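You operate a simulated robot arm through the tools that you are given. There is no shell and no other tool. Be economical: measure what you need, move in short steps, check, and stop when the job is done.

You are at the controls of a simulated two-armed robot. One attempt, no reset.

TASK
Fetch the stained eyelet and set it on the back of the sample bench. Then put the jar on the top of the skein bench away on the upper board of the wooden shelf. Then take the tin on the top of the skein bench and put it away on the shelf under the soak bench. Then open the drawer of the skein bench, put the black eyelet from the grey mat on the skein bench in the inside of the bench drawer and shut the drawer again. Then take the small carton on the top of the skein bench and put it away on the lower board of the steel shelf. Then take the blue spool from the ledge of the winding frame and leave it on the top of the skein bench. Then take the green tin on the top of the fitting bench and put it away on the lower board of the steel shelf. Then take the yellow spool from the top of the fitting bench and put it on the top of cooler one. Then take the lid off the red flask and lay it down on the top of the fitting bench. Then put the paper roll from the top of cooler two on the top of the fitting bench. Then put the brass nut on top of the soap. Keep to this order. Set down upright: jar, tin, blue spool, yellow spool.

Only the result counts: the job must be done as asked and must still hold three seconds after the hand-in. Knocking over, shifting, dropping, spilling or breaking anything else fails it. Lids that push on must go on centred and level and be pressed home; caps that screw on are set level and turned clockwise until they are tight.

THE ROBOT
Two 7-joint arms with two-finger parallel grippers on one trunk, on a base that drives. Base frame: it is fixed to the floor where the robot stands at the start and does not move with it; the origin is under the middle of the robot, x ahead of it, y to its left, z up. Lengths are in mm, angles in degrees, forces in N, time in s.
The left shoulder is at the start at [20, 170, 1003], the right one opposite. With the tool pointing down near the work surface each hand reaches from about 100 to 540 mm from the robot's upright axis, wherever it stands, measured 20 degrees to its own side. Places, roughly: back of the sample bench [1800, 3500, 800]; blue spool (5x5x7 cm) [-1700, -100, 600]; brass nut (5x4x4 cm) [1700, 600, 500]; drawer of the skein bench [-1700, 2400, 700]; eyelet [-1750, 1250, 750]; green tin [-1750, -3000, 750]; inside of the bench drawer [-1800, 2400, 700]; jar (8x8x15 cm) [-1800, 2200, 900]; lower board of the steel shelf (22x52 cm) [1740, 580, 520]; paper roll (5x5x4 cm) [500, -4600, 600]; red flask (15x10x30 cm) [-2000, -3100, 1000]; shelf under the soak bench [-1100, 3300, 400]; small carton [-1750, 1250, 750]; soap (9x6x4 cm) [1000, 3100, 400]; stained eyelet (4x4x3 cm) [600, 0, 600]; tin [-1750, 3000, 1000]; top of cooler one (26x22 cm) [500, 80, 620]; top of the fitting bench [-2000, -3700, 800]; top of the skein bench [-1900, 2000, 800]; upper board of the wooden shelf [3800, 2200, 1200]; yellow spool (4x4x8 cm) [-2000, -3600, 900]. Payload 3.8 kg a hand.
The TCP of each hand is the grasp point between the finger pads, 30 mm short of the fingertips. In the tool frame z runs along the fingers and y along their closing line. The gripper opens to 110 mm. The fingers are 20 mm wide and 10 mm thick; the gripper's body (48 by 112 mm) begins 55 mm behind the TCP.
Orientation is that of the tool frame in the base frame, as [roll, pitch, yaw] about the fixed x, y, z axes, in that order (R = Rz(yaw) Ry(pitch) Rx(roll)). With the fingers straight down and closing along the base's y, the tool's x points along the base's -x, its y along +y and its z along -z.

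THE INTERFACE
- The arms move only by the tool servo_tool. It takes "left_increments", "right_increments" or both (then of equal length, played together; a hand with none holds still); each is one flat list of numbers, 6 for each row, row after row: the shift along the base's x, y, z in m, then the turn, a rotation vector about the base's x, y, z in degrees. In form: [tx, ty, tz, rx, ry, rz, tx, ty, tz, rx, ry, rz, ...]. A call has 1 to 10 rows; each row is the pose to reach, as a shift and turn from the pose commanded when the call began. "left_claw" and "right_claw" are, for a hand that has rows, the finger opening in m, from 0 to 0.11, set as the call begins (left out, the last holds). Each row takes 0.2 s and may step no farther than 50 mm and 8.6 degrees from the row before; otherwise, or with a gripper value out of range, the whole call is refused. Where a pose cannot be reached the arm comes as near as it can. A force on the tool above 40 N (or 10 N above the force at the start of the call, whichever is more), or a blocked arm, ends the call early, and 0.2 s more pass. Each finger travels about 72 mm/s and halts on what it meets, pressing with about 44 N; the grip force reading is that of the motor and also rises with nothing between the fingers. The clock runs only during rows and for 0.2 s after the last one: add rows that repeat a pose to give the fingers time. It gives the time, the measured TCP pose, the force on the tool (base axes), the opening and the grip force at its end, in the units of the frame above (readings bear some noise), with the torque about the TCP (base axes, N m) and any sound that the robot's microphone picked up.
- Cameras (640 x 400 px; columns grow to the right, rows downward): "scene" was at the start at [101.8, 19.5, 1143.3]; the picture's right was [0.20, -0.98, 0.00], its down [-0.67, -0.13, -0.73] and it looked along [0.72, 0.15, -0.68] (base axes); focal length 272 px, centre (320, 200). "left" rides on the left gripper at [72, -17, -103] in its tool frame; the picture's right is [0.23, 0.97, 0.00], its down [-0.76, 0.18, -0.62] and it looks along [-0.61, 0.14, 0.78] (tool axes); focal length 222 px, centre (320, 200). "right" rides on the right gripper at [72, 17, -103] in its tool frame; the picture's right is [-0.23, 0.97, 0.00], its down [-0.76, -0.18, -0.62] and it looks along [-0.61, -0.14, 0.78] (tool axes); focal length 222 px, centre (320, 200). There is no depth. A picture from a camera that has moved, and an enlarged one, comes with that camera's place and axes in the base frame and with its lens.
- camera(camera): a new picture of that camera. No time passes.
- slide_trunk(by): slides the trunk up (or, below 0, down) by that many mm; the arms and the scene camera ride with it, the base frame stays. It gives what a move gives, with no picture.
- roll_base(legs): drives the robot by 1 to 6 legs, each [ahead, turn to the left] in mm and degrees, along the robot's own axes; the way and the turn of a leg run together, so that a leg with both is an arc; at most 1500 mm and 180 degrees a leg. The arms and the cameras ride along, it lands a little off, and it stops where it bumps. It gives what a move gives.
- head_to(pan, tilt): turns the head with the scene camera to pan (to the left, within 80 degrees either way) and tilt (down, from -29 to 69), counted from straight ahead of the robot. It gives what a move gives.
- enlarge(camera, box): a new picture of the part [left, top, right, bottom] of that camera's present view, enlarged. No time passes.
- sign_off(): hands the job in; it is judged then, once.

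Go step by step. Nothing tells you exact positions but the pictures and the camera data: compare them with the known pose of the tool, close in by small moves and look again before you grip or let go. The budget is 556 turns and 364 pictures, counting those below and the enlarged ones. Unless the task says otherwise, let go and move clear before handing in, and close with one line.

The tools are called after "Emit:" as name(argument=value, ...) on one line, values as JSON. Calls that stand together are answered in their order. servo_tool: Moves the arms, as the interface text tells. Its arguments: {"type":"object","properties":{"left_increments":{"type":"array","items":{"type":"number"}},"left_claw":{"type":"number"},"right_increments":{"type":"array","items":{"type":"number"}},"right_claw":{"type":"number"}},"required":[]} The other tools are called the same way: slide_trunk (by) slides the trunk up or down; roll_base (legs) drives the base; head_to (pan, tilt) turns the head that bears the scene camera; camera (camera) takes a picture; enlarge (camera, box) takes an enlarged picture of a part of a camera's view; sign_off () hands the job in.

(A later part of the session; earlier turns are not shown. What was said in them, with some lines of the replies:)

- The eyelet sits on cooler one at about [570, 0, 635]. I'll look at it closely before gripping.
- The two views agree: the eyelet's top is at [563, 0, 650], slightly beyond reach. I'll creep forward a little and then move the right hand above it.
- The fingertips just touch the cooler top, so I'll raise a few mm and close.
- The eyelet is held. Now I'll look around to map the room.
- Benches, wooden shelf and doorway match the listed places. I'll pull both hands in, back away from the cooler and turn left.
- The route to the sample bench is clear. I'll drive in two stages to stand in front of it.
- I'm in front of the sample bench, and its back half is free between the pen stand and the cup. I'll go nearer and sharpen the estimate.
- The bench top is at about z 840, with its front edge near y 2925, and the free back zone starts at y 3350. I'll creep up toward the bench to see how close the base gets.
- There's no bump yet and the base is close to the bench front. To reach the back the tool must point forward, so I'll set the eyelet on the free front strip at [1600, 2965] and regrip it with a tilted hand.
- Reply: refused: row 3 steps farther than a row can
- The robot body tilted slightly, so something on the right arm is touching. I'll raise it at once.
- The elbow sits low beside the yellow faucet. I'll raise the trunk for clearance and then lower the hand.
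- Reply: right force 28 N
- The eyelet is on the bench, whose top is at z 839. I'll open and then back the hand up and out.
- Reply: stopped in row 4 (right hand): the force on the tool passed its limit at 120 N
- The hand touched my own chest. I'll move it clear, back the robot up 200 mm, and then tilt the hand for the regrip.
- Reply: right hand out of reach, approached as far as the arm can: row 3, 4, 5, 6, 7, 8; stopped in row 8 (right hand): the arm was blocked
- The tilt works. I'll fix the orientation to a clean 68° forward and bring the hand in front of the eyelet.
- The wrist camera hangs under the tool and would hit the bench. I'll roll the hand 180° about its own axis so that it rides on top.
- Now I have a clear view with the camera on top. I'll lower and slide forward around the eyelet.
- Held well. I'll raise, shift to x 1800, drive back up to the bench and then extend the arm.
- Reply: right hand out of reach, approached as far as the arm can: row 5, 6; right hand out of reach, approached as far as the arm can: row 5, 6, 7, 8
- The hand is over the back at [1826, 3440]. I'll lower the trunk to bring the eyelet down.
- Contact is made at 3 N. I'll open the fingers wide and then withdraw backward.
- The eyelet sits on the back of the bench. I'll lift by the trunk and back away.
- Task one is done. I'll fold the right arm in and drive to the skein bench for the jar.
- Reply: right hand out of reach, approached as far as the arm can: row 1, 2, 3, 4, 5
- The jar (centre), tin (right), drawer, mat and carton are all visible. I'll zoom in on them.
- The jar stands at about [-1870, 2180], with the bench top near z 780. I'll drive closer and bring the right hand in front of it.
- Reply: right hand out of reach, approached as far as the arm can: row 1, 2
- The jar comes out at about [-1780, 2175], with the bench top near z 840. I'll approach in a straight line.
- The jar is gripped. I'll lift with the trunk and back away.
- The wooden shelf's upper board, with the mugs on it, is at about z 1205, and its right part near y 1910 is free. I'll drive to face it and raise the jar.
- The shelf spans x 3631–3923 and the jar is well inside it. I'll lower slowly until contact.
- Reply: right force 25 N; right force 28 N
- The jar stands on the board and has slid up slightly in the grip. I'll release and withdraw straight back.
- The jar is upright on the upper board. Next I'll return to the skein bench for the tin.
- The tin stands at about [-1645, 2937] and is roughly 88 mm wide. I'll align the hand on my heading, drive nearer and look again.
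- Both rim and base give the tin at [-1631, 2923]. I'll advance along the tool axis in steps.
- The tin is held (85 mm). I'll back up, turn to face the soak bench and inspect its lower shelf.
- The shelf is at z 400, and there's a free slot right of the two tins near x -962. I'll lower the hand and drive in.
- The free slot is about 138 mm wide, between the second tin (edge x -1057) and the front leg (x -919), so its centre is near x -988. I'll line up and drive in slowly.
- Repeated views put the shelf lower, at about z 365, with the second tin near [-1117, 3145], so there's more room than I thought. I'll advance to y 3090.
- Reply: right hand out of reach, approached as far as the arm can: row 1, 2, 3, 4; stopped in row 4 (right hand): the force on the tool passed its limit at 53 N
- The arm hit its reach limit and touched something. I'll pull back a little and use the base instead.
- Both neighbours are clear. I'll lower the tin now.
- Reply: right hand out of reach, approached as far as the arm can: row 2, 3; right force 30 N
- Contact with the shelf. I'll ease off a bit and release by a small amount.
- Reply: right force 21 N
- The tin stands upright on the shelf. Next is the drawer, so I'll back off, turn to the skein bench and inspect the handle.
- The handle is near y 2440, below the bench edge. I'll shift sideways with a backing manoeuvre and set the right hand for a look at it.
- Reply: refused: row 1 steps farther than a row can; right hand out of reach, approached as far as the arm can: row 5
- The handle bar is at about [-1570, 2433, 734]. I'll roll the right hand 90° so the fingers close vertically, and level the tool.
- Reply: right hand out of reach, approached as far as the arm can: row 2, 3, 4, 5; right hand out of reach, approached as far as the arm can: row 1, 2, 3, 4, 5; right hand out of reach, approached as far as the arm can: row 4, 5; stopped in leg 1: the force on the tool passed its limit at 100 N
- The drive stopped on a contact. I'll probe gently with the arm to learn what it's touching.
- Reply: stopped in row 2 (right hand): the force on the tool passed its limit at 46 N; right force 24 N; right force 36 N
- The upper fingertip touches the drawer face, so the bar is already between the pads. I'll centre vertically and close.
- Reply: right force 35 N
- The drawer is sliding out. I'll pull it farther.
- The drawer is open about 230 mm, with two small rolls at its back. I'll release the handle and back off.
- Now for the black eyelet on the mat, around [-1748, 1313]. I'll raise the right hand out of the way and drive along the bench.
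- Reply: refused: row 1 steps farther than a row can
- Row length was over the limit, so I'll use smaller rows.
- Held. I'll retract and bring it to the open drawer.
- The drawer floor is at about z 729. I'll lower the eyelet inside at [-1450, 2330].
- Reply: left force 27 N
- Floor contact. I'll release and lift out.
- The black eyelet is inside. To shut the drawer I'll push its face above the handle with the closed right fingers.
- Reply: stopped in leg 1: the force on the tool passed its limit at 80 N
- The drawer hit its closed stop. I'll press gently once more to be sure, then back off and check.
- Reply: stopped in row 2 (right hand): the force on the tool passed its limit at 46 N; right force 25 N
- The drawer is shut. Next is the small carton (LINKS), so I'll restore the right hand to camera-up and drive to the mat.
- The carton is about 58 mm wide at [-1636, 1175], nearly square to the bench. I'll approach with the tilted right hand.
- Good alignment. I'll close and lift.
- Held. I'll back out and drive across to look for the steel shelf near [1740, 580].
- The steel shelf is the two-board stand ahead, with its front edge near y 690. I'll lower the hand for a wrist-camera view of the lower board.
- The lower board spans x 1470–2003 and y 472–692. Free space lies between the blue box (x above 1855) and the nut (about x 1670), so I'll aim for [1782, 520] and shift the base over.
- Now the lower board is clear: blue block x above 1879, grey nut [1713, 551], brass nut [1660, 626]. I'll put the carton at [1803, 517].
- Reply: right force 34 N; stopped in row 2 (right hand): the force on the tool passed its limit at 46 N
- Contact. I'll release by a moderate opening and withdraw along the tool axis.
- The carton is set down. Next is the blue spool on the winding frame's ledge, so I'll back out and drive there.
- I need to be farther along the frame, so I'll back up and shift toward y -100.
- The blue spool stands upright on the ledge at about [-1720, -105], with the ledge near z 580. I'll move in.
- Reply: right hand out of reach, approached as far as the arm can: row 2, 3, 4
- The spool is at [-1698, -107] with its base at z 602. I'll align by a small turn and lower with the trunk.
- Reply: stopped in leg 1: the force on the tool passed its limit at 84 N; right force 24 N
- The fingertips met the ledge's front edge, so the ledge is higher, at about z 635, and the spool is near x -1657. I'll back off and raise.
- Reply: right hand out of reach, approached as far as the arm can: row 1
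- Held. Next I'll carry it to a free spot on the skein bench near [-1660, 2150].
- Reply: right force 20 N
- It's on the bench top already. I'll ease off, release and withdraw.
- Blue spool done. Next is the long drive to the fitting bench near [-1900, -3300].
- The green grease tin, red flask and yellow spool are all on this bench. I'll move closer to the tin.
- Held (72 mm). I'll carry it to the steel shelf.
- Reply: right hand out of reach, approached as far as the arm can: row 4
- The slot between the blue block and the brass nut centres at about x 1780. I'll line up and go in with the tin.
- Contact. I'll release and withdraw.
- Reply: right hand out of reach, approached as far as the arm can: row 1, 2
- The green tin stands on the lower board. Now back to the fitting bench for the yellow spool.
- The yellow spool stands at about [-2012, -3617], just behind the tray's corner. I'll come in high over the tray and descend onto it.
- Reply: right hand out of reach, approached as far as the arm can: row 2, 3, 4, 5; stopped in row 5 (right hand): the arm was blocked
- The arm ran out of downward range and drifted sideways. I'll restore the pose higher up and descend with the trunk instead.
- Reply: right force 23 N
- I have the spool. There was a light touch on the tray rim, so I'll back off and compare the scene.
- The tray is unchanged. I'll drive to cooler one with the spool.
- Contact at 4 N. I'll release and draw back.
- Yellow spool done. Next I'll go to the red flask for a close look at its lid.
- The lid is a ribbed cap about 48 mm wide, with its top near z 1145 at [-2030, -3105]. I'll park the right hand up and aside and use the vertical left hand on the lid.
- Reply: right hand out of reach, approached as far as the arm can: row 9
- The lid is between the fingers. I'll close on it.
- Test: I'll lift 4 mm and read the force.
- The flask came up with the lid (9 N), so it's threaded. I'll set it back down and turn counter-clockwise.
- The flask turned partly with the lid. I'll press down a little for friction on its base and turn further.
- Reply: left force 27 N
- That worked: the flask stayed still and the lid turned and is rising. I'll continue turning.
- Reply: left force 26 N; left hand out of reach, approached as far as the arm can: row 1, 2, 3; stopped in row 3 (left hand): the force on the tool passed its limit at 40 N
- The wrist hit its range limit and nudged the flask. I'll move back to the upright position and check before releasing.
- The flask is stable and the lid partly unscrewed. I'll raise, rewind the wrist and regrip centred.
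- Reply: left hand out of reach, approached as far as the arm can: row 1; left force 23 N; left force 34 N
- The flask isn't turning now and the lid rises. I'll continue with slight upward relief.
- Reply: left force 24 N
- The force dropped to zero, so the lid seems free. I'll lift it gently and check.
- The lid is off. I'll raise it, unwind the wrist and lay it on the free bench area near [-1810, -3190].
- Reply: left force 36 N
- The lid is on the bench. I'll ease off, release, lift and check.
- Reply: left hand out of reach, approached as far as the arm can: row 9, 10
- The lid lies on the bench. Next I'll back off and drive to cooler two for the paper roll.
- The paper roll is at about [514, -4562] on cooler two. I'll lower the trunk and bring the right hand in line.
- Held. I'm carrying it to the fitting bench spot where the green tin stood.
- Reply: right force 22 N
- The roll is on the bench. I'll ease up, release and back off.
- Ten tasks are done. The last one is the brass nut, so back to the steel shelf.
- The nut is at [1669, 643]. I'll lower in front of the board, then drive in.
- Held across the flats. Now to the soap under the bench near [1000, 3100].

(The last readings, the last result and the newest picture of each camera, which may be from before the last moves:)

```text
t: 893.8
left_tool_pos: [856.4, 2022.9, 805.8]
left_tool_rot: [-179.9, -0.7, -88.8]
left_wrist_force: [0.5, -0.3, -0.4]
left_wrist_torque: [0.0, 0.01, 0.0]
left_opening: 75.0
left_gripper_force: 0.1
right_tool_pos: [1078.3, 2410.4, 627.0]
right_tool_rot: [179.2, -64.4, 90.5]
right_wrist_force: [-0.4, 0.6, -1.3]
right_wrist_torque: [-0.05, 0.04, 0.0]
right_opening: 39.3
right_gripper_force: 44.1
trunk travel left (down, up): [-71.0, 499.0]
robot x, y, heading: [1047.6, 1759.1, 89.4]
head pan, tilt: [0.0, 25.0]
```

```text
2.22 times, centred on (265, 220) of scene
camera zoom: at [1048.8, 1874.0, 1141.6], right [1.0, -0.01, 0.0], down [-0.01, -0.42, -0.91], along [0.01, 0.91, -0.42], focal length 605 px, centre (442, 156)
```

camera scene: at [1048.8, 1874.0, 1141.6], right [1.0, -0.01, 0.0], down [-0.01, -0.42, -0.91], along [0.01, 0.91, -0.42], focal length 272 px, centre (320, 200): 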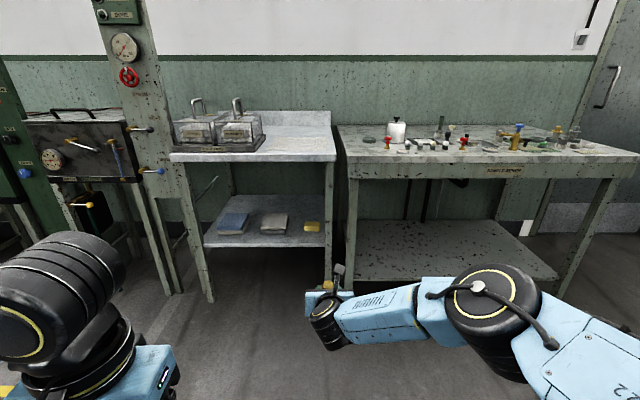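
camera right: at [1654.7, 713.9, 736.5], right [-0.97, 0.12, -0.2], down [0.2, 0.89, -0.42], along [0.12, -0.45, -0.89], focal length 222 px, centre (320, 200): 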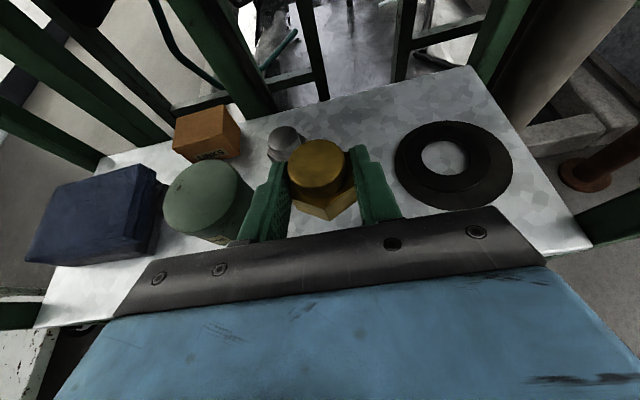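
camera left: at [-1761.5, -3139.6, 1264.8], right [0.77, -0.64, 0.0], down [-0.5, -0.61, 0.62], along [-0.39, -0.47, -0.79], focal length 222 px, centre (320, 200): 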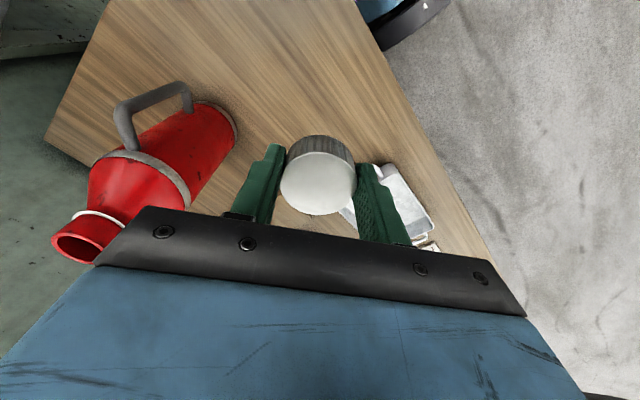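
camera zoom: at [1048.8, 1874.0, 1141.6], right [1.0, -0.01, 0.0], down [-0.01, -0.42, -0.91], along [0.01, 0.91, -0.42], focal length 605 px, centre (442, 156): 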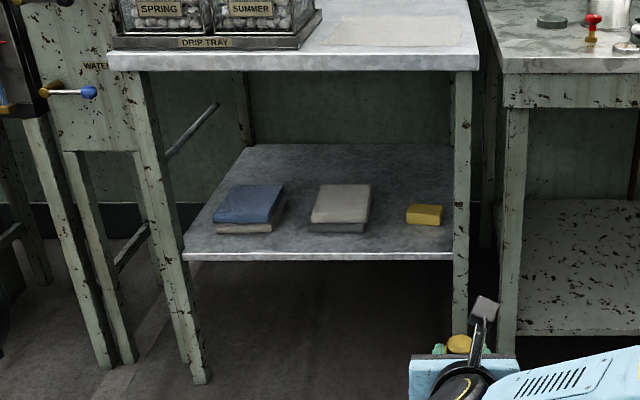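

The soap (yellow) sits right on the lower shelf near [1020, 3165], with the shelf at about z 365. I'll retract both hands and drive closer.

Emit:
servo_tool(right_increments=[0.01, -0.04, 0, 0, 0, 0, 0.02, -0.08, 0, 0, 0, 0, 0.03, -0.12, 0, 0, 0, 0, 0.04, -0.16, 0, 0, 0, 0, 0.04, -0.16, 0, 0, 0, 0], left_increments=[0, -0.02, 0.04, 0, 0, 0, 0, -0.04, 0.08, 0, 0, 0, 0, -0.06, 0.12, 0, 0, 0, 0, -0.08, 0.16, 0, 0, 0, 0, -0.08, 0.16, 0, 0, 0])

Emit:
roll_base(legs=[[0, 11], [600, 0], [0, -11]])

Emit:
slide_trunk(by=-70)

Emit:
camera(camera="scene")

Emit:
camera(camera="right")

```text
t: 895.0
left_tool_pos: [856.6, 1943.5, 965.6]
left_tool_rot: [-179.9, -0.7, -88.7]
left_wrist_force: [-0.8, -0.6, -0.1]
left_wrist_torque: [0.02, 0.01, -0.02]
left_opening: 75.2
left_gripper_force: 0.0
left hand out of reach, approached as far as the arm can: row 1, 2, 3
right_tool_pos: [1111.4, 2248.9, 632.2]
right_tool_rot: [179.0, -64.2, 90.4]
right_wrist_force: [-0.6, 0.3, -1.2]
right_wrist_torque: [-0.05, 0.04, 0.01]
right_opening: 39.1
right_gripper_force: 43.9
right hand out of reach, approached as far as the arm can: row 4, 5
trunk travel left (down, up): [-71.0, 499.0]
robot x, y, heading: [1048.3, 1761.5, 89.6]
head pan, tilt: [0.0, 25.0]
```

```text
t: 899.9
left_tool_pos: [746.1, 2541.6, 965.3]
left_tool_rot: [-179.9, -0.5, -88.2]
left_wrist_force: [0.8, 0.2, 0.2]
left_wrist_torque: [-0.02, 0.03, 0.0]
left_opening: 74.9
left_gripper_force: 0.1
right_tool_pos: [998.5, 2849.0, 633.1]
right_tool_rot: [178.8, -64.2, 90.8]
right_wrist_force: [0.3, 0.1, -2.0]
right_wrist_torque: [-0.01, 0.0, 0.02]
right_opening: 39.0
right_gripper_force: 44.3
trunk travel left (down, up): [-71.0, 499.0]
robot x, y, heading: [937.6, 2356.8, 89.6]
head pan, tilt: [0.0, 25.0]
```

```text
t: 901.0
left_tool_pos: [746.2, 2542.8, 896.0]
left_tool_rot: [-179.8, -0.6, -88.3]
left_wrist_force: [0.2, 0.1, 0.5]
left_wrist_torque: [0.01, -0.02, 0.04]
left_opening: 74.8
left_gripper_force: 0.0
right_tool_pos: [997.6, 2848.9, 562.1]
right_tool_rot: [178.8, -64.2, 90.8]
right_wrist_force: [0.4, 0.2, -1.7]
right_wrist_torque: [-0.04, 0.01, -0.01]
right_opening: 38.7
right_gripper_force: 43.7
trunk travel left (down, up): [-1.0, 569.0]
robot x, y, heading: [938.2, 2356.1, 89.7]
head pan, tilt: [0.0, 25.0]
```

```text
119 pictures are left
camera scene: at [939.0, 2472.7, 1071.7], right [1.0, -0.01, 0.0], down [0.0, -0.42, -0.91], along [0.0, 0.91, -0.42], focal length 272 px, centre (320, 200)
```

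scene: 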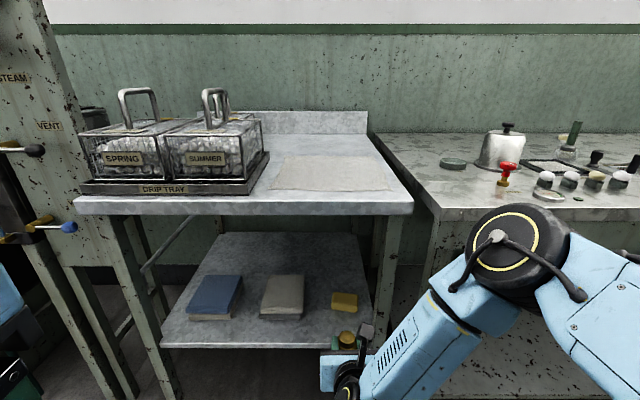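

```text
118 pictures are left
camera right: at [1014.6, 2788.2, 672.3], right [0.98, -0.1, -0.2], down [-0.18, -0.89, -0.42], along [-0.13, 0.44, -0.89], focal length 222 px, centre (320, 200)
```

right: 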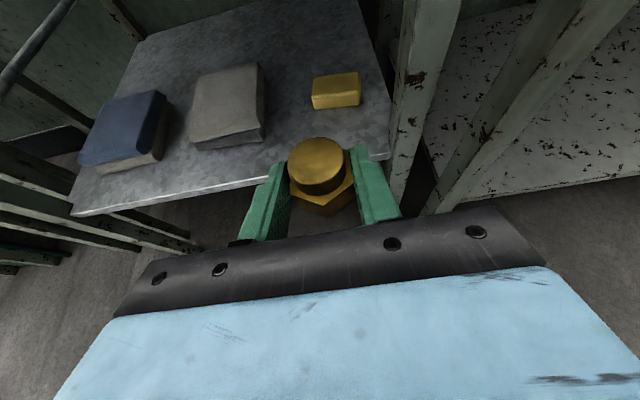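

Emit:
enlarge(camera="right", box=[280, 50, 400, 125])

Emit:
enlarge(camera="scene", box=[290, 260, 400, 340])

```text
5.33 times, centred on (340, 88) of right
camera zoom: at [1014.6, 2788.2, 672.3], right [0.98, -0.1, -0.2], down [-0.18, -0.89, -0.42], along [-0.13, 0.44, -0.89], focal length 1185 px, centre (213, 800)
```

zoom: 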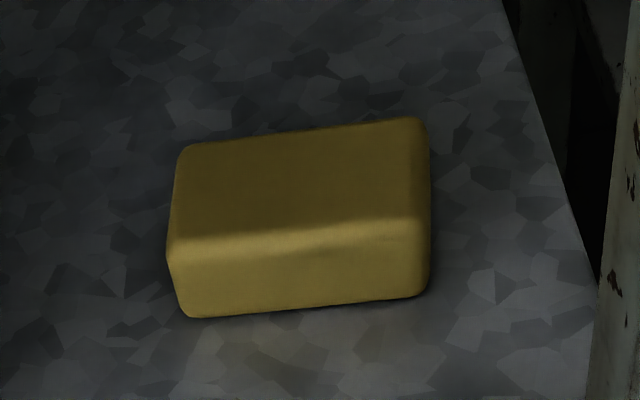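

```text
5.00 times, centred on (345, 300) of scene
camera zoom: at [939.0, 2472.7, 1071.7], right [1.0, -0.01, 0.0], down [0.0, -0.42, -0.91], along [0.0, 0.91, -0.42], focal length 1361 px, centre (195, -300)
```

zoom: 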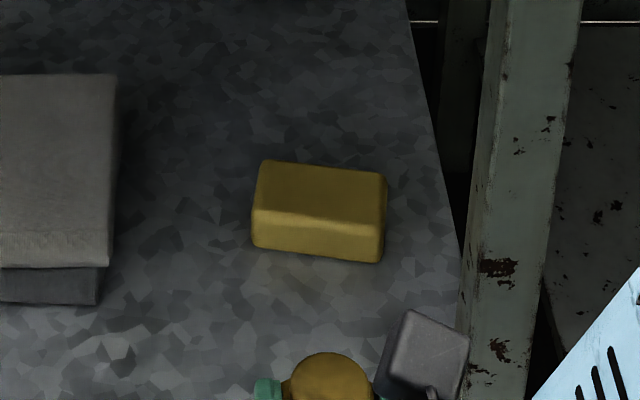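

Emit:
servo_tool(right_increments=[0.011, 0.0, -0.04, 0, 0, 0, 0.022, 0, -0.075, 0, 0, 0, 0.022, 0, -0.075, 0, 0, 0])

Emit:
roll_base(legs=[[180, 0]])

Emit:
camera(camera="right")

Emit:
camera(camera="scene")

```text
t: 901.8
left_tool_pos: [745.3, 2541.7, 894.5]
left_tool_rot: [-179.8, -0.6, -88.2]
left_wrist_force: [0.1, 0.3, -0.6]
left_wrist_torque: [0.02, 0.04, 0.0]
left_opening: 75.1
left_gripper_force: 0.0
right_tool_pos: [984.0, 2855.6, 513.2]
right_tool_rot: [177.4, -63.1, 90.8]
right_wrist_force: [-0.2, -0.2, -1.3]
right_wrist_torque: [0.01, 0.05, 0.02]
right_opening: 39.0
right_gripper_force: 43.9
right hand out of reach, approached as far as the arm can: row 1, 2, 3
trunk travel left (down, up): [-1.0, 569.0]
robot x, y, heading: [936.8, 2356.5, 89.6]
head pan, tilt: [0.0, 25.0]
```

```text
t: 903.3
left_tool_pos: [747.7, 2725.6, 895.2]
left_tool_rot: [-179.8, -0.6, -88.5]
left_wrist_force: [0.5, -0.5, -0.2]
left_wrist_torque: [0.0, -0.01, 0.03]
left_opening: 75.1
left_gripper_force: 0.0
right_tool_pos: [986.9, 3039.2, 513.0]
right_tool_rot: [177.5, -63.2, 90.6]
right_wrist_force: [1.0, 0.4, -1.6]
right_wrist_torque: [-0.02, -0.01, 0.02]
right_opening: 38.9
right_gripper_force: 43.9
trunk travel left (down, up): [-1.0, 569.0]
robot x, y, heading: [941.3, 2536.9, 89.4]
head pan, tilt: [0.0, 25.0]
```

```text
115 pictures are left
camera right: at [1000.5, 2980.3, 623.3], right [0.97, -0.13, -0.18], down [-0.2, -0.89, -0.4], along [-0.11, 0.43, -0.9], focal length 222 px, centre (320, 200)
```

right: 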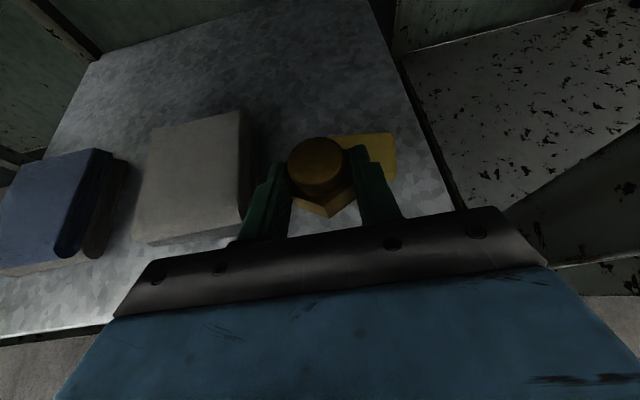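

```text
114 pictures are left
camera scene: at [940.6, 2656.7, 1071.6], right [1.0, -0.01, 0.0], down [0.0, -0.42, -0.91], along [0.01, 0.91, -0.42], focal length 272 px, centre (320, 200)
```

scene: 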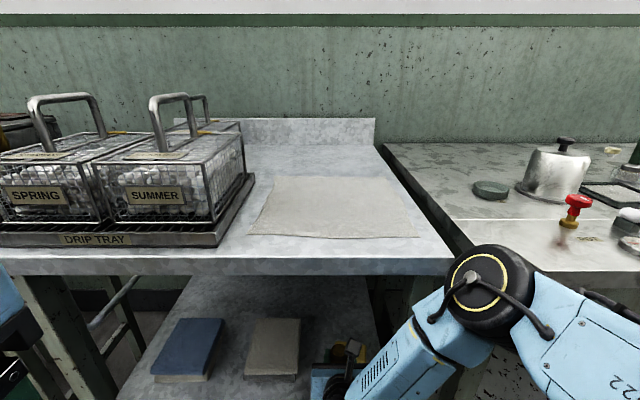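

The arm needs more forward extension to get lower. I'll extend toward the soap while still above it and look again.

Emit:
servo_tool(right_increments=[0.015, 0.03, 0, 0, 0, 0, 0.03, 0.06, 0, 0, 0, 0, 0.036, 0.085, 0, 0, 0, 0, 0.036, 0.085, 0, 0, 0, 0])

Emit:
camera(camera="right")

Emit:
camera(camera="scene")

```text
t: 904.3
left_tool_pos: [747.6, 2725.7, 896.4]
left_tool_rot: [-179.8, -0.6, -88.5]
left_wrist_force: [0.0, 0.3, 0.1]
left_wrist_torque: [0.0, 0.02, 0.01]
left_opening: 75.0
left_gripper_force: 0.1
right_tool_pos: [1015.2, 3127.7, 517.2]
right_tool_rot: [177.0, -62.8, 90.6]
right_wrist_force: [-0.4, 0.1, -2.0]
right_wrist_torque: [-0.01, 0.01, -0.01]
right_opening: 38.8
right_gripper_force: 44.0
right hand out of reach, approached as far as the arm can: row 1, 2, 3, 4
trunk travel left (down, up): [-1.0, 569.0]
robot x, y, heading: [937.1, 2542.0, 89.6]
head pan, tilt: [0.0, 25.0]
```

```text
113 pictures are left
camera right: at [1028.1, 3068.5, 628.9], right [0.97, -0.14, -0.18], down [-0.2, -0.9, -0.4], along [-0.11, 0.42, -0.9], focal length 222 px, centre (320, 200)
```

right: 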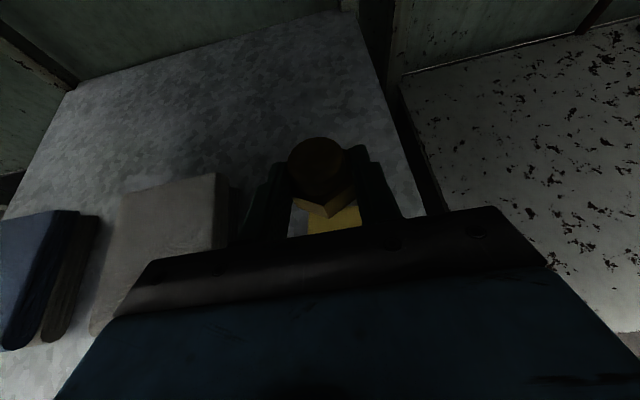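

```text
112 pictures are left
camera scene: at [940.6, 2656.6, 1071.6], right [1.0, -0.01, 0.0], down [0.0, -0.42, -0.91], along [0.01, 0.91, -0.42], focal length 272 px, centre (320, 200)
```

scene: 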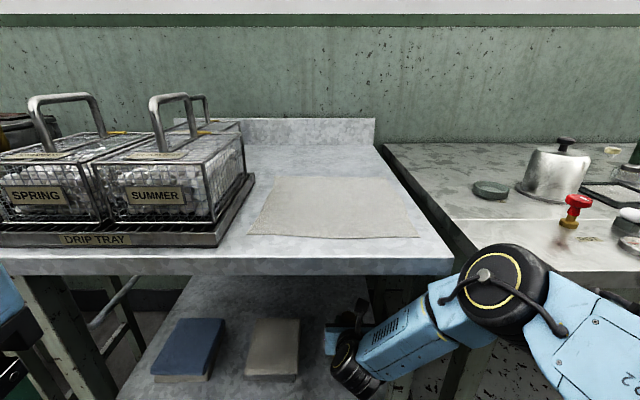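

The arm's low reach works only left of my axis, so I'll back out, turn slightly right and set the hand to the left side.

Emit:
roll_base(legs=[[-240, 0], [0, -9.8]])

Emit:
servo_tool(right_increments=[-0.04, 0.007, 0, 0, 0, 0, -0.08, 0.014, 0, 0, 0, 0, -0.115, 0.02, 0, 0, 0, 0, -0.13, 0.024, 0, 0, 0, 0, -0.13, 0.024, -0.03, 0, 0, 0, -0.13, 0.024, -0.05, 0, 0, 0])

Emit:
camera(camera="scene")

```text
t: 906.8
left_tool_pos: [779.9, 2514.4, 896.2]
left_tool_rot: [-179.9, -0.6, -98.0]
left_wrist_force: [0.7, -0.3, 0.0]
left_wrist_torque: [0.05, -0.04, -0.02]
left_opening: 74.8
left_gripper_force: 0.0
right_tool_pos: [1109.3, 2867.1, 517.3]
right_tool_rot: [177.0, -62.9, 81.1]
right_wrist_force: [0.5, 0.0, -1.5]
right_wrist_torque: [-0.05, 0.0, -0.01]
right_opening: 39.0
right_gripper_force: 44.7
trunk travel left (down, up): [-1.0, 569.0]
robot x, y, heading: [942.1, 2299.8, 80.0]
head pan, tilt: [0.0, 25.0]
```

```text
t: 908.2
left_tool_pos: [780.1, 2514.5, 896.2]
left_tool_rot: [-179.9, -0.6, -97.8]
left_wrist_force: [0.3, 0.5, 0.3]
left_wrist_torque: [0.03, 0.0, 0.01]
left_opening: 74.9
left_gripper_force: 0.0
right_tool_pos: [980.1, 2890.4, 467.6]
right_tool_rot: [177.1, -62.8, 81.1]
right_wrist_force: [0.9, 0.3, -1.4]
right_wrist_torque: [-0.03, -0.03, 0.02]
right_opening: 39.0
right_gripper_force: 43.8
trunk travel left (down, up): [-1.0, 569.0]
robot x, y, heading: [940.7, 2299.9, 80.0]
head pan, tilt: [0.0, 25.0]
```

```text
111 pictures are left
camera scene: at [957.6, 2413.9, 1071.6], right [0.98, -0.17, 0.0], down [-0.07, -0.42, -0.91], along [0.16, 0.89, -0.42], focal length 272 px, centre (320, 200)
```

scene: 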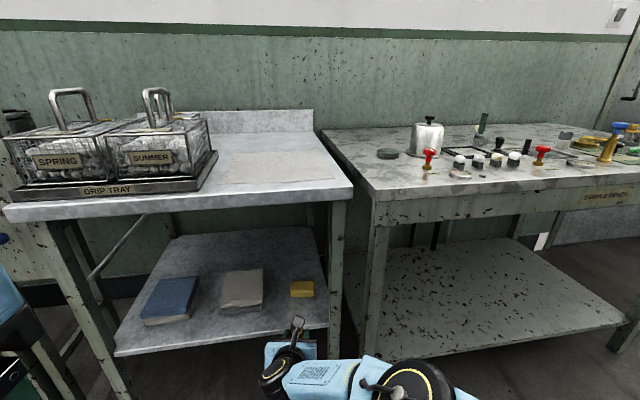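

Low reach works now. I'll test that z 430 is reachable before going in.

Emit:
servo_tool(right_increments=[0, 0, -0.02, 0, 0, 0, 0, 0, -0.038, 0, 0, 0])

Emit:
servo_tool(right_increments=[0, 0, 0.02, 0, 0, 0, 0, 0, 0.03, 0, 0, 0])

Emit:
camera(camera="right")

```text
t: 908.8
left_tool_pos: [779.5, 2514.8, 896.7]
left_tool_rot: [-179.8, -0.7, -97.9]
left_wrist_force: [0.1, -0.6, -1.2]
left_wrist_torque: [-0.02, -0.01, -0.01]
left_opening: 74.9
left_gripper_force: 0.0
right_tool_pos: [987.0, 2893.5, 458.2]
right_tool_rot: [176.8, -63.0, 81.1]
right_wrist_force: [-0.3, -0.4, -1.3]
right_wrist_torque: [0.01, 0.0, 0.03]
right_opening: 39.0
right_gripper_force: 44.4
right hand out of reach, approached as far as the arm can: row 1, 2
trunk travel left (down, up): [-1.0, 569.0]
robot x, y, heading: [938.6, 2297.8, 80.0]
head pan, tilt: [0.0, 25.0]
```

```text
t: 909.4
left_tool_pos: [779.9, 2513.5, 895.6]
left_tool_rot: [-179.7, -0.6, -97.9]
left_wrist_force: [-0.1, 0.4, -0.8]
left_wrist_torque: [-0.02, -0.01, 0.02]
left_opening: 75.2
left_gripper_force: 0.0
right_tool_pos: [979.6, 2888.8, 486.7]
right_tool_rot: [177.1, -62.8, 81.2]
right_wrist_force: [-0.4, 0.3, -0.7]
right_wrist_torque: [-0.01, 0.01, -0.02]
right_opening: 38.8
right_gripper_force: 43.6
trunk travel left (down, up): [-1.0, 569.0]
robot x, y, heading: [936.2, 2300.4, 80.1]
head pan, tilt: [0.0, 25.0]
```

```text
110 pictures are left
camera right: at [982.7, 2828.7, 598.4], right [0.94, -0.3, -0.18], down [-0.34, -0.85, -0.4], along [-0.04, 0.43, -0.9], focal length 222 px, centre (320, 200)
```

right: 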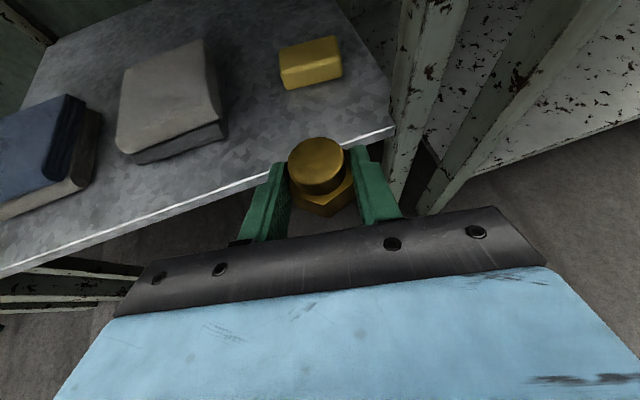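

Emit:
servo_tool(right_increments=[-0.005, -0.03, -0.01, 0, 0, 0, -0.01, -0.06, -0.03, 0, 0, 0, -0.012, -0.07, -0.055, 0, 0, 0, -0.012, -0.07, -0.065, 0, 0, 0])

```text
t: 910.4
left_tool_pos: [779.5, 2514.2, 896.0]
left_tool_rot: [-179.8, -0.5, -97.8]
left_wrist_force: [-0.2, -0.2, 0.9]
left_wrist_torque: [-0.02, 0.02, 0.02]
left_opening: 75.2
left_gripper_force: 0.1
right_tool_pos: [968.4, 2817.8, 423.6]
right_tool_rot: [177.3, -62.8, 80.9]
right_wrist_force: [0.0, 0.4, -1.3]
right_wrist_torque: [-0.03, -0.04, 0.0]
right_opening: 39.2
right_gripper_force: 43.9
trunk travel left (down, up): [-1.0, 569.0]
robot x, y, heading: [937.0, 2301.2, 80.1]
head pan, tilt: [0.0, 25.0]
```

At a shorter reach it gets down to z 424. To keep the elbow clear of both bench legs I'll approach on heading 66°, repositioning over the free floor first.

Emit:
servo_tool(right_increments=[0, 0, 0.03, 0, 0, 0, 0, 0, 0.055, 0, 0, 0], left_increments=[0, 0, 0.04, 0, 0, 0, 0, 0, 0.08, 0, 0, 0])

Emit:
roll_base(legs=[[0, -57], [-293, 0], [0, 43]])

Emit:
roll_base(legs=[[250, 0]])

Emit:
camera(camera="right")

Emit:
camera(camera="scene")

```text
t: 911.0
left_tool_pos: [781.3, 2514.3, 977.7]
left_tool_rot: [-179.9, -0.6, -97.9]
left_wrist_force: [-0.4, -0.1, -0.4]
left_wrist_torque: [-0.03, 0.0, -0.02]
left_opening: 74.9
left_gripper_force: 0.1
right_tool_pos: [967.0, 2817.8, 477.9]
right_tool_rot: [177.2, -62.8, 81.1]
right_wrist_force: [0.1, -0.1, -1.5]
right_wrist_torque: [-0.03, 0.04, 0.01]
right_opening: 39.3
right_gripper_force: 44.1
trunk travel left (down, up): [-1.0, 569.0]
robot x, y, heading: [936.9, 2299.3, 80.4]
head pan, tilt: [0.0, 25.0]
```

```text
t: 917.5
left_tool_pos: [564.4, 2433.0, 977.7]
left_tool_rot: [-179.8, -0.7, -111.7]
left_wrist_force: [0.8, 0.1, -0.3]
left_wrist_torque: [0.0, 0.02, 0.0]
left_opening: 75.1
left_gripper_force: 0.0
right_tool_pos: [822.2, 2680.6, 478.7]
right_tool_rot: [177.0, -62.7, 67.2]
right_wrist_force: [0.4, -0.2, -2.4]
right_wrist_torque: [0.0, -0.02, 0.02]
right_opening: 38.6
right_gripper_force: 44.1
trunk travel left (down, up): [-1.0, 569.0]
robot x, y, heading: [669.7, 2186.8, 65.9]
head pan, tilt: [0.0, 25.0]
```

```text
t: 919.3
left_tool_pos: [665.7, 2656.7, 976.4]
left_tool_rot: [-179.8, -0.7, -112.1]
left_wrist_force: [-0.5, -0.8, -0.1]
left_wrist_torque: [0.01, -0.02, 0.04]
left_opening: 74.9
left_gripper_force: 0.1
right_tool_pos: [923.2, 2905.5, 478.3]
right_tool_rot: [177.1, -62.8, 67.1]
right_wrist_force: [0.9, 0.3, -1.6]
right_wrist_torque: [-0.02, 0.05, 0.01]
right_opening: 39.0
right_gripper_force: 43.7
trunk travel left (down, up): [-1.0, 569.0]
robot x, y, heading: [769.1, 2409.2, 65.9]
head pan, tilt: [0.0, 25.0]
```

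```text
109 pictures are left
camera right: at [910.8, 2845.9, 588.8], right [0.84, -0.52, -0.18], down [-0.54, -0.74, -0.4], along [0.07, 0.43, -0.9], focal length 222 px, centre (320, 200)
```

right: 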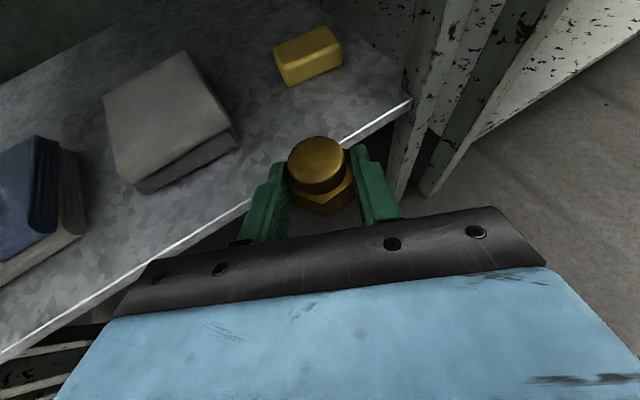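

```text
108 pictures are left
camera scene: at [813.2, 2516.2, 1071.6], right [0.91, -0.41, 0.0], down [-0.17, -0.39, -0.91], along [0.37, 0.83, -0.42], focal length 272 px, centre (320, 200)
```

scene: 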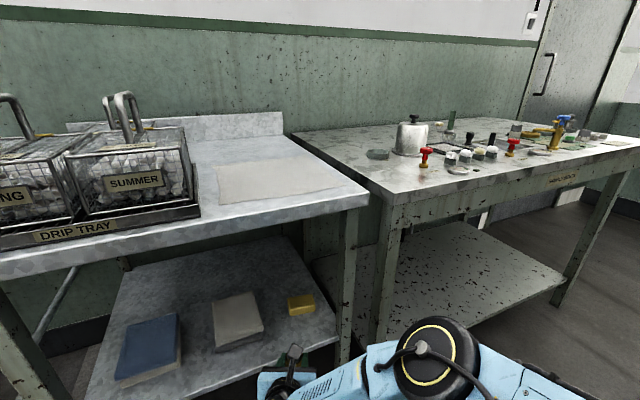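

Aim is good: 250 mm straight ahead with zero lateral error. I'll go in two steps.

Emit:
roll_base(legs=[[150, 0]])

Emit:
camera(camera="scene")

Emit:
camera(camera="right")

```text
t: 920.7
left_tool_pos: [726.8, 2793.9, 977.6]
left_tool_rot: [-179.9, -0.5, -112.1]
left_wrist_force: [-0.9, 0.3, 0.9]
left_wrist_torque: [0.0, 0.03, 0.01]
left_opening: 74.9
left_gripper_force: 0.1
right_tool_pos: [985.1, 3040.4, 476.8]
right_tool_rot: [177.1, -62.8, 67.1]
right_wrist_force: [-1.0, 0.1, -1.0]
right_wrist_torque: [0.0, 0.0, 0.01]
right_opening: 39.0
right_gripper_force: 43.6
trunk travel left (down, up): [-1.0, 569.0]
robot x, y, heading: [827.7, 2548.1, 66.0]
head pan, tilt: [0.0, 25.0]
```

```text
107 pictures are left
camera scene: at [874.4, 2652.7, 1071.6], right [0.91, -0.41, 0.0], down [-0.17, -0.39, -0.91], along [0.37, 0.83, -0.42], focal length 272 px, centre (320, 200)
```

scene: 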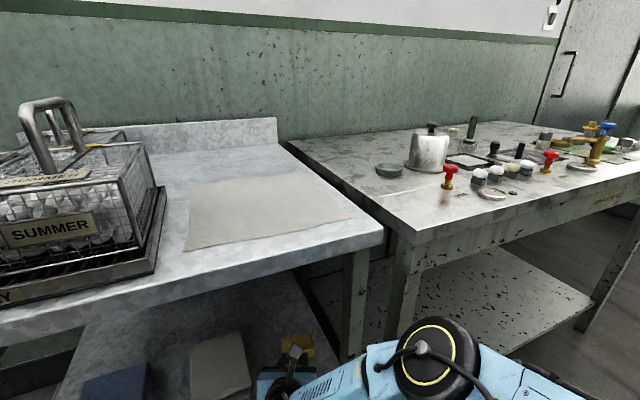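

```text
106 pictures are left
camera right: at [972.2, 2982.2, 588.8], right [0.84, -0.52, -0.18], down [-0.54, -0.74, -0.4], along [0.07, 0.43, -0.9], focal length 222 px, centre (320, 200)
```

right: 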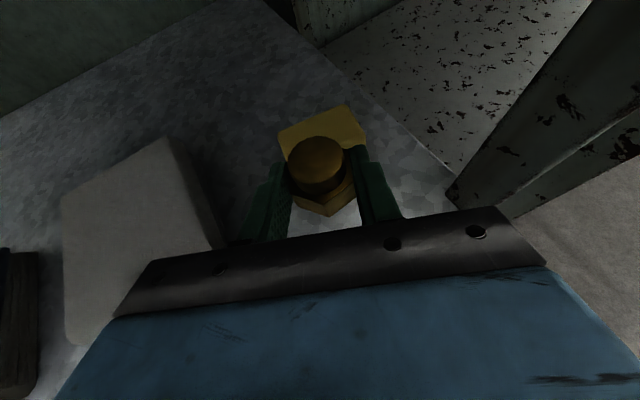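

Emit:
roll_base(legs=[[97, 0]])

Emit:
camera(camera="right")

Emit:
camera(camera="scene")

```text
t: 921.8
left_tool_pos: [765.8, 2878.7, 975.9]
left_tool_rot: [-179.9, -0.6, -112.1]
left_wrist_force: [-0.4, 0.0, -0.5]
left_wrist_torque: [0.0, -0.02, 0.04]
left_opening: 74.9
left_gripper_force: 0.0
right_tool_pos: [1023.5, 3127.4, 476.8]
right_tool_rot: [177.1, -62.9, 67.0]
right_wrist_force: [-0.1, -0.1, -1.2]
right_wrist_torque: [0.0, 0.03, 0.0]
right_opening: 39.0
right_gripper_force: 44.4
trunk travel left (down, up): [-1.0, 569.0]
robot x, y, heading: [868.6, 2631.3, 65.8]
head pan, tilt: [0.0, 25.0]
```

```text
105 pictures are left
camera right: at [1010.8, 3068.5, 588.7], right [0.84, -0.52, -0.18], down [-0.54, -0.74, -0.4], along [0.07, 0.43, -0.9], focal length 222 px, centre (320, 200)
```

right: 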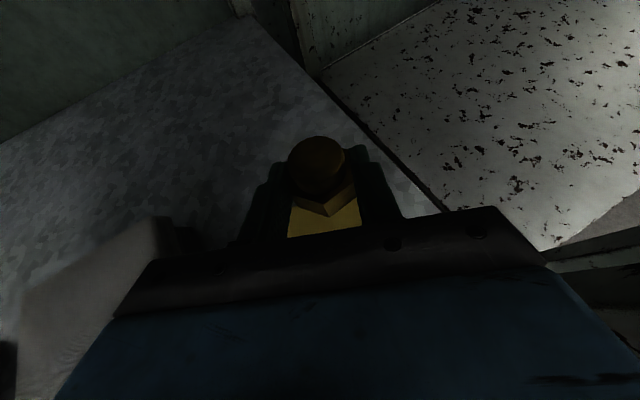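

```text
104 pictures are left
camera scene: at [913.1, 2738.9, 1071.5], right [0.91, -0.41, 0.0], down [-0.17, -0.39, -0.91], along [0.37, 0.83, -0.42], focal length 272 px, centre (320, 200)
```

scene: 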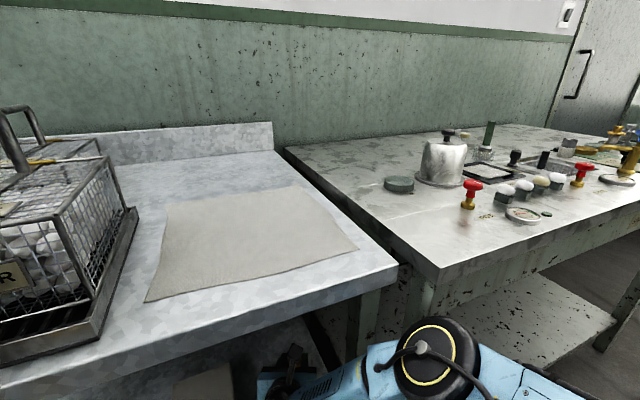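

Emit:
enlarge(camera="right", box=[240, 120, 400, 250])

```text
3.08 times, centred on (320, 185) of right
camera zoom: at [1010.8, 3068.5, 588.7], right [0.84, -0.52, -0.18], down [-0.54, -0.74, -0.4], along [0.07, 0.43, -0.9], focal length 684 px, centre (320, 246)
```

zoom: 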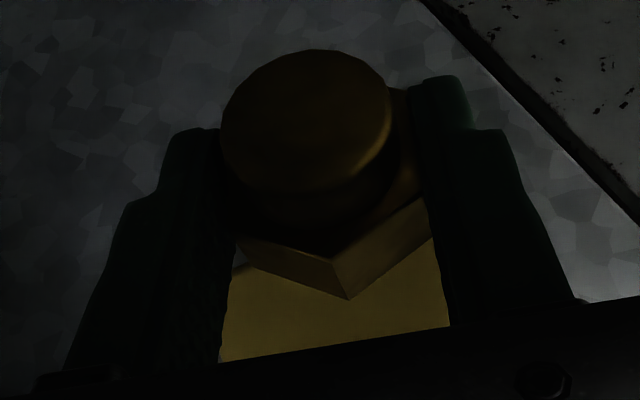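

The geometry checks out: the nut is over the soap's middle. I'll lower it slowly.

Emit:
servo_tool(right_increments=[0.001, 0.003, -0.015, 0, 0, 0, 0.001, 0.003, -0.03, 0, 0, 0])

Emit:
enlarge(camera="right", box=[240, 120, 400, 250])

```text
t: 922.4
left_tool_pos: [764.5, 2879.8, 976.2]
left_tool_rot: [-179.9, -0.5, -112.1]
left_wrist_force: [0.2, 0.0, 0.5]
left_wrist_torque: [0.02, 0.0, -0.02]
left_opening: 74.8
left_gripper_force: 0.1
right_tool_pos: [1023.7, 3130.5, 447.5]
right_tool_rot: [177.1, -62.8, 66.9]
right_wrist_force: [-0.1, 0.5, -1.3]
right_wrist_torque: [-0.02, 0.0, 0.02]
right_opening: 38.9
right_gripper_force: 44.1
trunk travel left (down, up): [-1.0, 569.0]
robot x, y, heading: [867.0, 2635.0, 65.7]
head pan, tilt: [0.0, 25.0]
```

```text
3.08 times, centred on (320, 185) of right
camera zoom: at [1012.6, 3072.0, 558.5], right [0.84, -0.52, -0.18], down [-0.54, -0.74, -0.4], along [0.07, 0.43, -0.9], focal length 684 px, centre (320, 246)
```

zoom: 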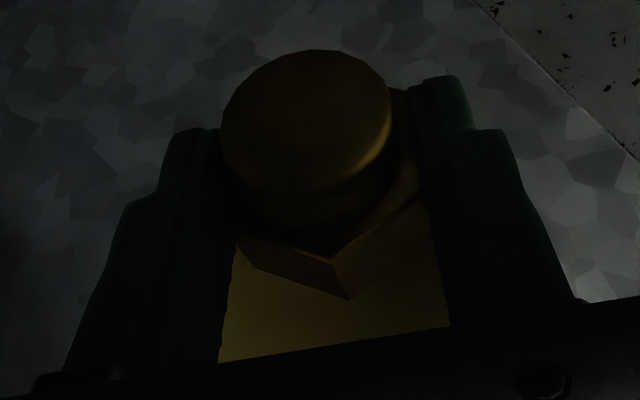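

Emit:
servo_tool(right_increments=[0, 0, -0.006, 0, 0, 0, 0, 0, -0.01, 0, 0, 0])

Emit:
servo_tool(right_increments=[0, 0, -0.004, 0, 0, 0, 0, 0, -0.007, 0, 0, 0])

```text
t: 923.0
left_tool_pos: [765.4, 2877.8, 977.7]
left_tool_rot: [-179.9, -0.5, -112.1]
left_wrist_force: [-0.4, 0.3, -0.6]
left_wrist_torque: [0.0, -0.01, 0.02]
left_opening: 75.3
left_gripper_force: 0.1
right_tool_pos: [1024.4, 3133.1, 440.2]
right_tool_rot: [177.2, -63.2, 66.9]
right_wrist_force: [-0.1, -2.8, 17.8]
right_wrist_torque: [0.43, 0.17, 0.04]
right_opening: 39.0
right_gripper_force: 44.5
trunk travel left (down, up): [-1.0, 569.0]
robot x, y, heading: [867.6, 2633.3, 65.6]
head pan, tilt: [0.0, 25.0]
```

```text
t: 923.6
left_tool_pos: [764.9, 2877.6, 977.1]
left_tool_rot: [180.0, -0.4, -112.2]
left_wrist_force: [-0.2, -0.2, 0.6]
left_wrist_torque: [0.03, 0.02, 0.03]
left_opening: 74.9
left_gripper_force: 0.1
right_tool_pos: [1025.7, 3131.7, 434.5]
right_tool_rot: [176.8, -63.6, 67.1]
right_wrist_force: [0.6, -5.2, 35.5]
right_wrist_torque: [0.78, 0.02, -0.08]
right_opening: 39.5
right_gripper_force: 44.0
trunk travel left (down, up): [-1.0, 569.0]
robot x, y, heading: [865.3, 2632.9, 65.8]
head pan, tilt: [0.0, 25.0]
```

Contact on the soap. I'll ease off, open gently and inspect before withdrawing.

Emit:
servo_tool(right_increments=[0, 0, 0.003, 0, 0, 0, 0, 0, 0.005, 0, 0, 0])

Emit:
servo_tool(right_increments=[0, 0, 0.0, 0, 0, 0, 0, 0, 0, 0, 0, 0, 0, 0, 0, 0, 0, 0], right_claw=0.065)

Emit:
enlarge(camera="right", box=[220, 100, 420, 260])

```text
t: 924.2
left_tool_pos: [765.6, 2879.3, 976.2]
left_tool_rot: [-179.9, -0.6, -112.1]
left_wrist_force: [0.2, -0.3, -0.5]
left_wrist_torque: [0.02, 0.0, -0.02]
left_opening: 75.0
left_gripper_force: 0.1
right_tool_pos: [1024.1, 3129.1, 434.7]
right_tool_rot: [177.1, -62.7, 67.0]
right_wrist_force: [1.3, 2.0, 13.0]
right_wrist_torque: [0.43, -0.17, -0.02]
right_opening: 39.2
right_gripper_force: 44.3
trunk travel left (down, up): [-1.0, 569.0]
robot x, y, heading: [867.2, 2632.2, 66.2]
head pan, tilt: [0.0, 25.0]
```

```text
t: 925.0
left_tool_pos: [765.7, 2880.0, 976.7]
left_tool_rot: [-179.9, -0.7, -112.1]
left_wrist_force: [-0.2, 0.9, -0.4]
left_wrist_torque: [0.0, 0.0, -0.03]
left_opening: 75.2
left_gripper_force: 0.0
right_tool_pos: [1023.0, 3128.1, 435.1]
right_tool_rot: [177.0, -62.8, 67.0]
right_wrist_force: [0.3, -0.6, 8.5]
right_wrist_torque: [0.27, 0.16, 0.02]
right_opening: 64.6
right_gripper_force: 0.1
trunk travel left (down, up): [-1.0, 569.0]
robot x, y, heading: [864.0, 2633.6, 65.6]
head pan, tilt: [0.0, 25.0]
```

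```text
2.50 times, centred on (320, 180) of right
camera zoom: at [1011.5, 3070.8, 546.6], right [0.84, -0.52, -0.18], down [-0.54, -0.74, -0.4], along [0.07, 0.43, -0.9], focal length 555 px, centre (320, 250)
```

zoom: 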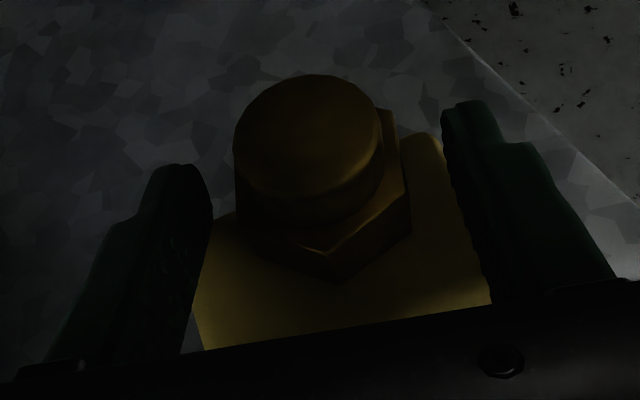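

The nut rests on the soap with margin all round. I'll lift the open fingers slightly and back straight out.

Emit:
servo_tool(right_increments=[0, 0, 0.008, 0, 0, 0, 0, 0, 0.016, 0, 0, 0])

Emit:
enlarge(camera="right", box=[220, 100, 420, 260])

Emit:
roll_base(legs=[[-150, 0]])

Emit:
camera(camera="right")

```text
t: 925.6
left_tool_pos: [766.7, 2879.9, 977.1]
left_tool_rot: [-179.9, -0.6, -112.1]
left_wrist_force: [0.4, -0.2, 0.3]
left_wrist_torque: [-0.03, 0.04, 0.02]
left_opening: 75.1
left_gripper_force: 0.0
right_tool_pos: [1024.6, 3130.7, 451.1]
right_tool_rot: [177.1, -62.9, 67.0]
right_wrist_force: [0.2, 0.2, 0.5]
right_wrist_torque: [-0.01, -0.02, 0.0]
right_opening: 65.0
right_gripper_force: 0.0
trunk travel left (down, up): [-1.0, 569.0]
robot x, y, heading: [867.1, 2628.9, 65.7]
head pan, tilt: [0.0, 25.0]
```

```text
2.50 times, centred on (320, 180) of right
camera zoom: at [1012.1, 3071.6, 563.1], right [0.84, -0.52, -0.18], down [-0.54, -0.74, -0.4], along [0.07, 0.43, -0.9], focal length 555 px, centre (320, 250)
```

zoom: 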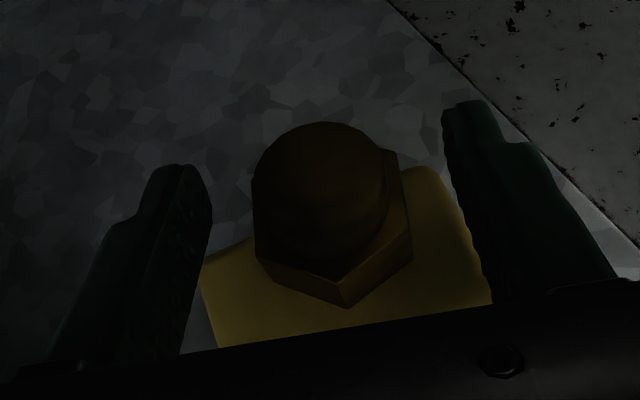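

```text
t: 927.0
left_tool_pos: [706.6, 2746.9, 976.0]
left_tool_rot: [-179.8, -0.6, -112.2]
left_wrist_force: [0.4, -0.9, 0.6]
left_wrist_torque: [0.01, 0.01, -0.02]
left_opening: 75.2
left_gripper_force: 0.0
right_tool_pos: [964.7, 2997.0, 450.4]
right_tool_rot: [177.1, -62.9, 66.8]
right_wrist_force: [0.7, 0.1, 0.4]
right_wrist_torque: [-0.01, 0.04, -0.01]
right_opening: 64.7
right_gripper_force: 0.0
trunk travel left (down, up): [-1.0, 569.0]
robot x, y, heading: [810.7, 2499.3, 65.7]
head pan, tilt: [0.0, 25.0]
```

```text
99 pictures are left
camera right: at [953.1, 2938.1, 563.5], right [0.84, -0.52, -0.18], down [-0.54, -0.74, -0.4], along [0.07, 0.43, -0.9], focal length 222 px, centre (320, 200)
```

right: 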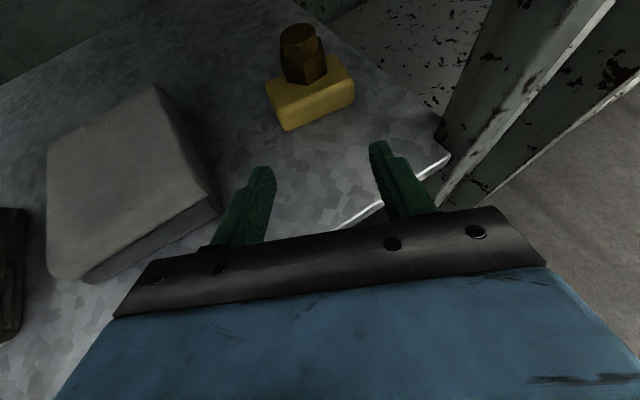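

Emit:
enlarge(camera="right", box=[240, 10, 390, 140])

Emit:
roll_base(legs=[[-350, 0]])

Emit:
head_to(pan=15, tilt=25)

Emit:
camera(camera="scene")

```text
3.08 times, centred on (315, 75) of right
camera zoom: at [953.1, 2938.1, 563.5], right [0.84, -0.52, -0.18], down [-0.54, -0.74, -0.4], along [0.07, 0.43, -0.9], focal length 684 px, centre (335, 585)
```

zoom: 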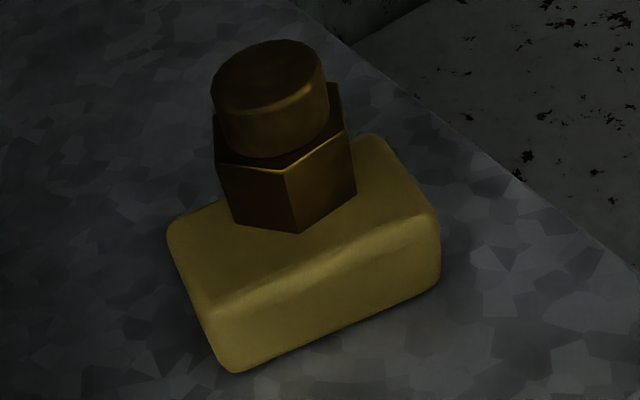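

```text
t: 929.2
left_tool_pos: [563.0, 2427.3, 976.3]
left_tool_rot: [-179.8, -0.6, -112.2]
left_wrist_force: [-0.3, -0.6, 0.1]
left_wrist_torque: [0.0, 0.0, -0.02]
left_opening: 75.1
left_gripper_force: 0.0
right_tool_pos: [821.2, 2676.5, 453.8]
right_tool_rot: [177.0, -62.7, 66.9]
right_wrist_force: [0.5, -0.8, 0.8]
right_wrist_torque: [-0.01, -0.01, -0.02]
right_opening: 64.9
right_gripper_force: 0.1
trunk travel left (down, up): [-1.0, 569.0]
robot x, y, heading: [660.3, 2182.7, 65.7]
head pan, tilt: [0.0, 25.0]
```

```text
t: 930.0
left_tool_pos: [563.6, 2427.0, 976.4]
left_tool_rot: [-179.8, -0.7, -112.2]
left_wrist_force: [-0.3, -1.2, 0.3]
left_wrist_torque: [-0.02, 0.01, 0.01]
left_opening: 75.3
left_gripper_force: 0.2
right_tool_pos: [820.1, 2678.3, 452.6]
right_tool_rot: [177.1, -62.7, 66.8]
right_wrist_force: [0.0, -0.1, 0.8]
right_wrist_torque: [-0.02, -0.02, -0.02]
right_opening: 65.2
right_gripper_force: 0.0
trunk travel left (down, up): [-1.0, 569.0]
robot x, y, heading: [663.5, 2183.9, 65.9]
head pan, tilt: [15.0, 25.0]
```

```text
97 pictures are left
camera scene: at [686.6, 2293.4, 1071.7], right [0.99, -0.16, 0.0], down [-0.07, -0.42, -0.91], along [0.15, 0.89, -0.42], focal length 272 px, centre (320, 200)
```

scene: 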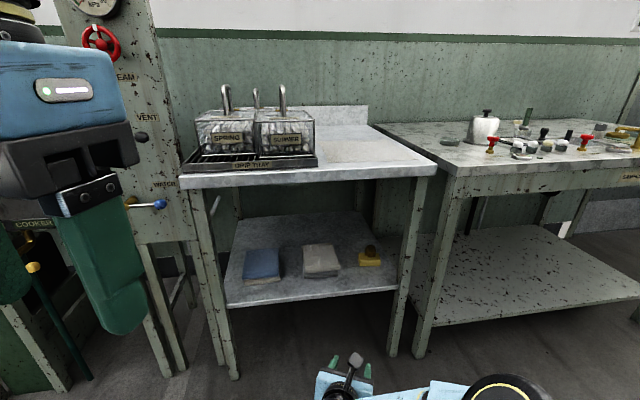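

The brass nut stands level on the soap and both hands are clear. All eleven items are done in order, so I'm handing in.

Emit:
sign_off()

```text
The job is handed in.
```

All eleven jobs were done in the order you gave and handed in; two things moved a little along the way. The red flask shifted about a centimetre and turned while I unscrewed its lid, and it was standing upright afterwards. The gripper also lightly touched the metal tray beside the yellow spool, and the tray didn't look moved.
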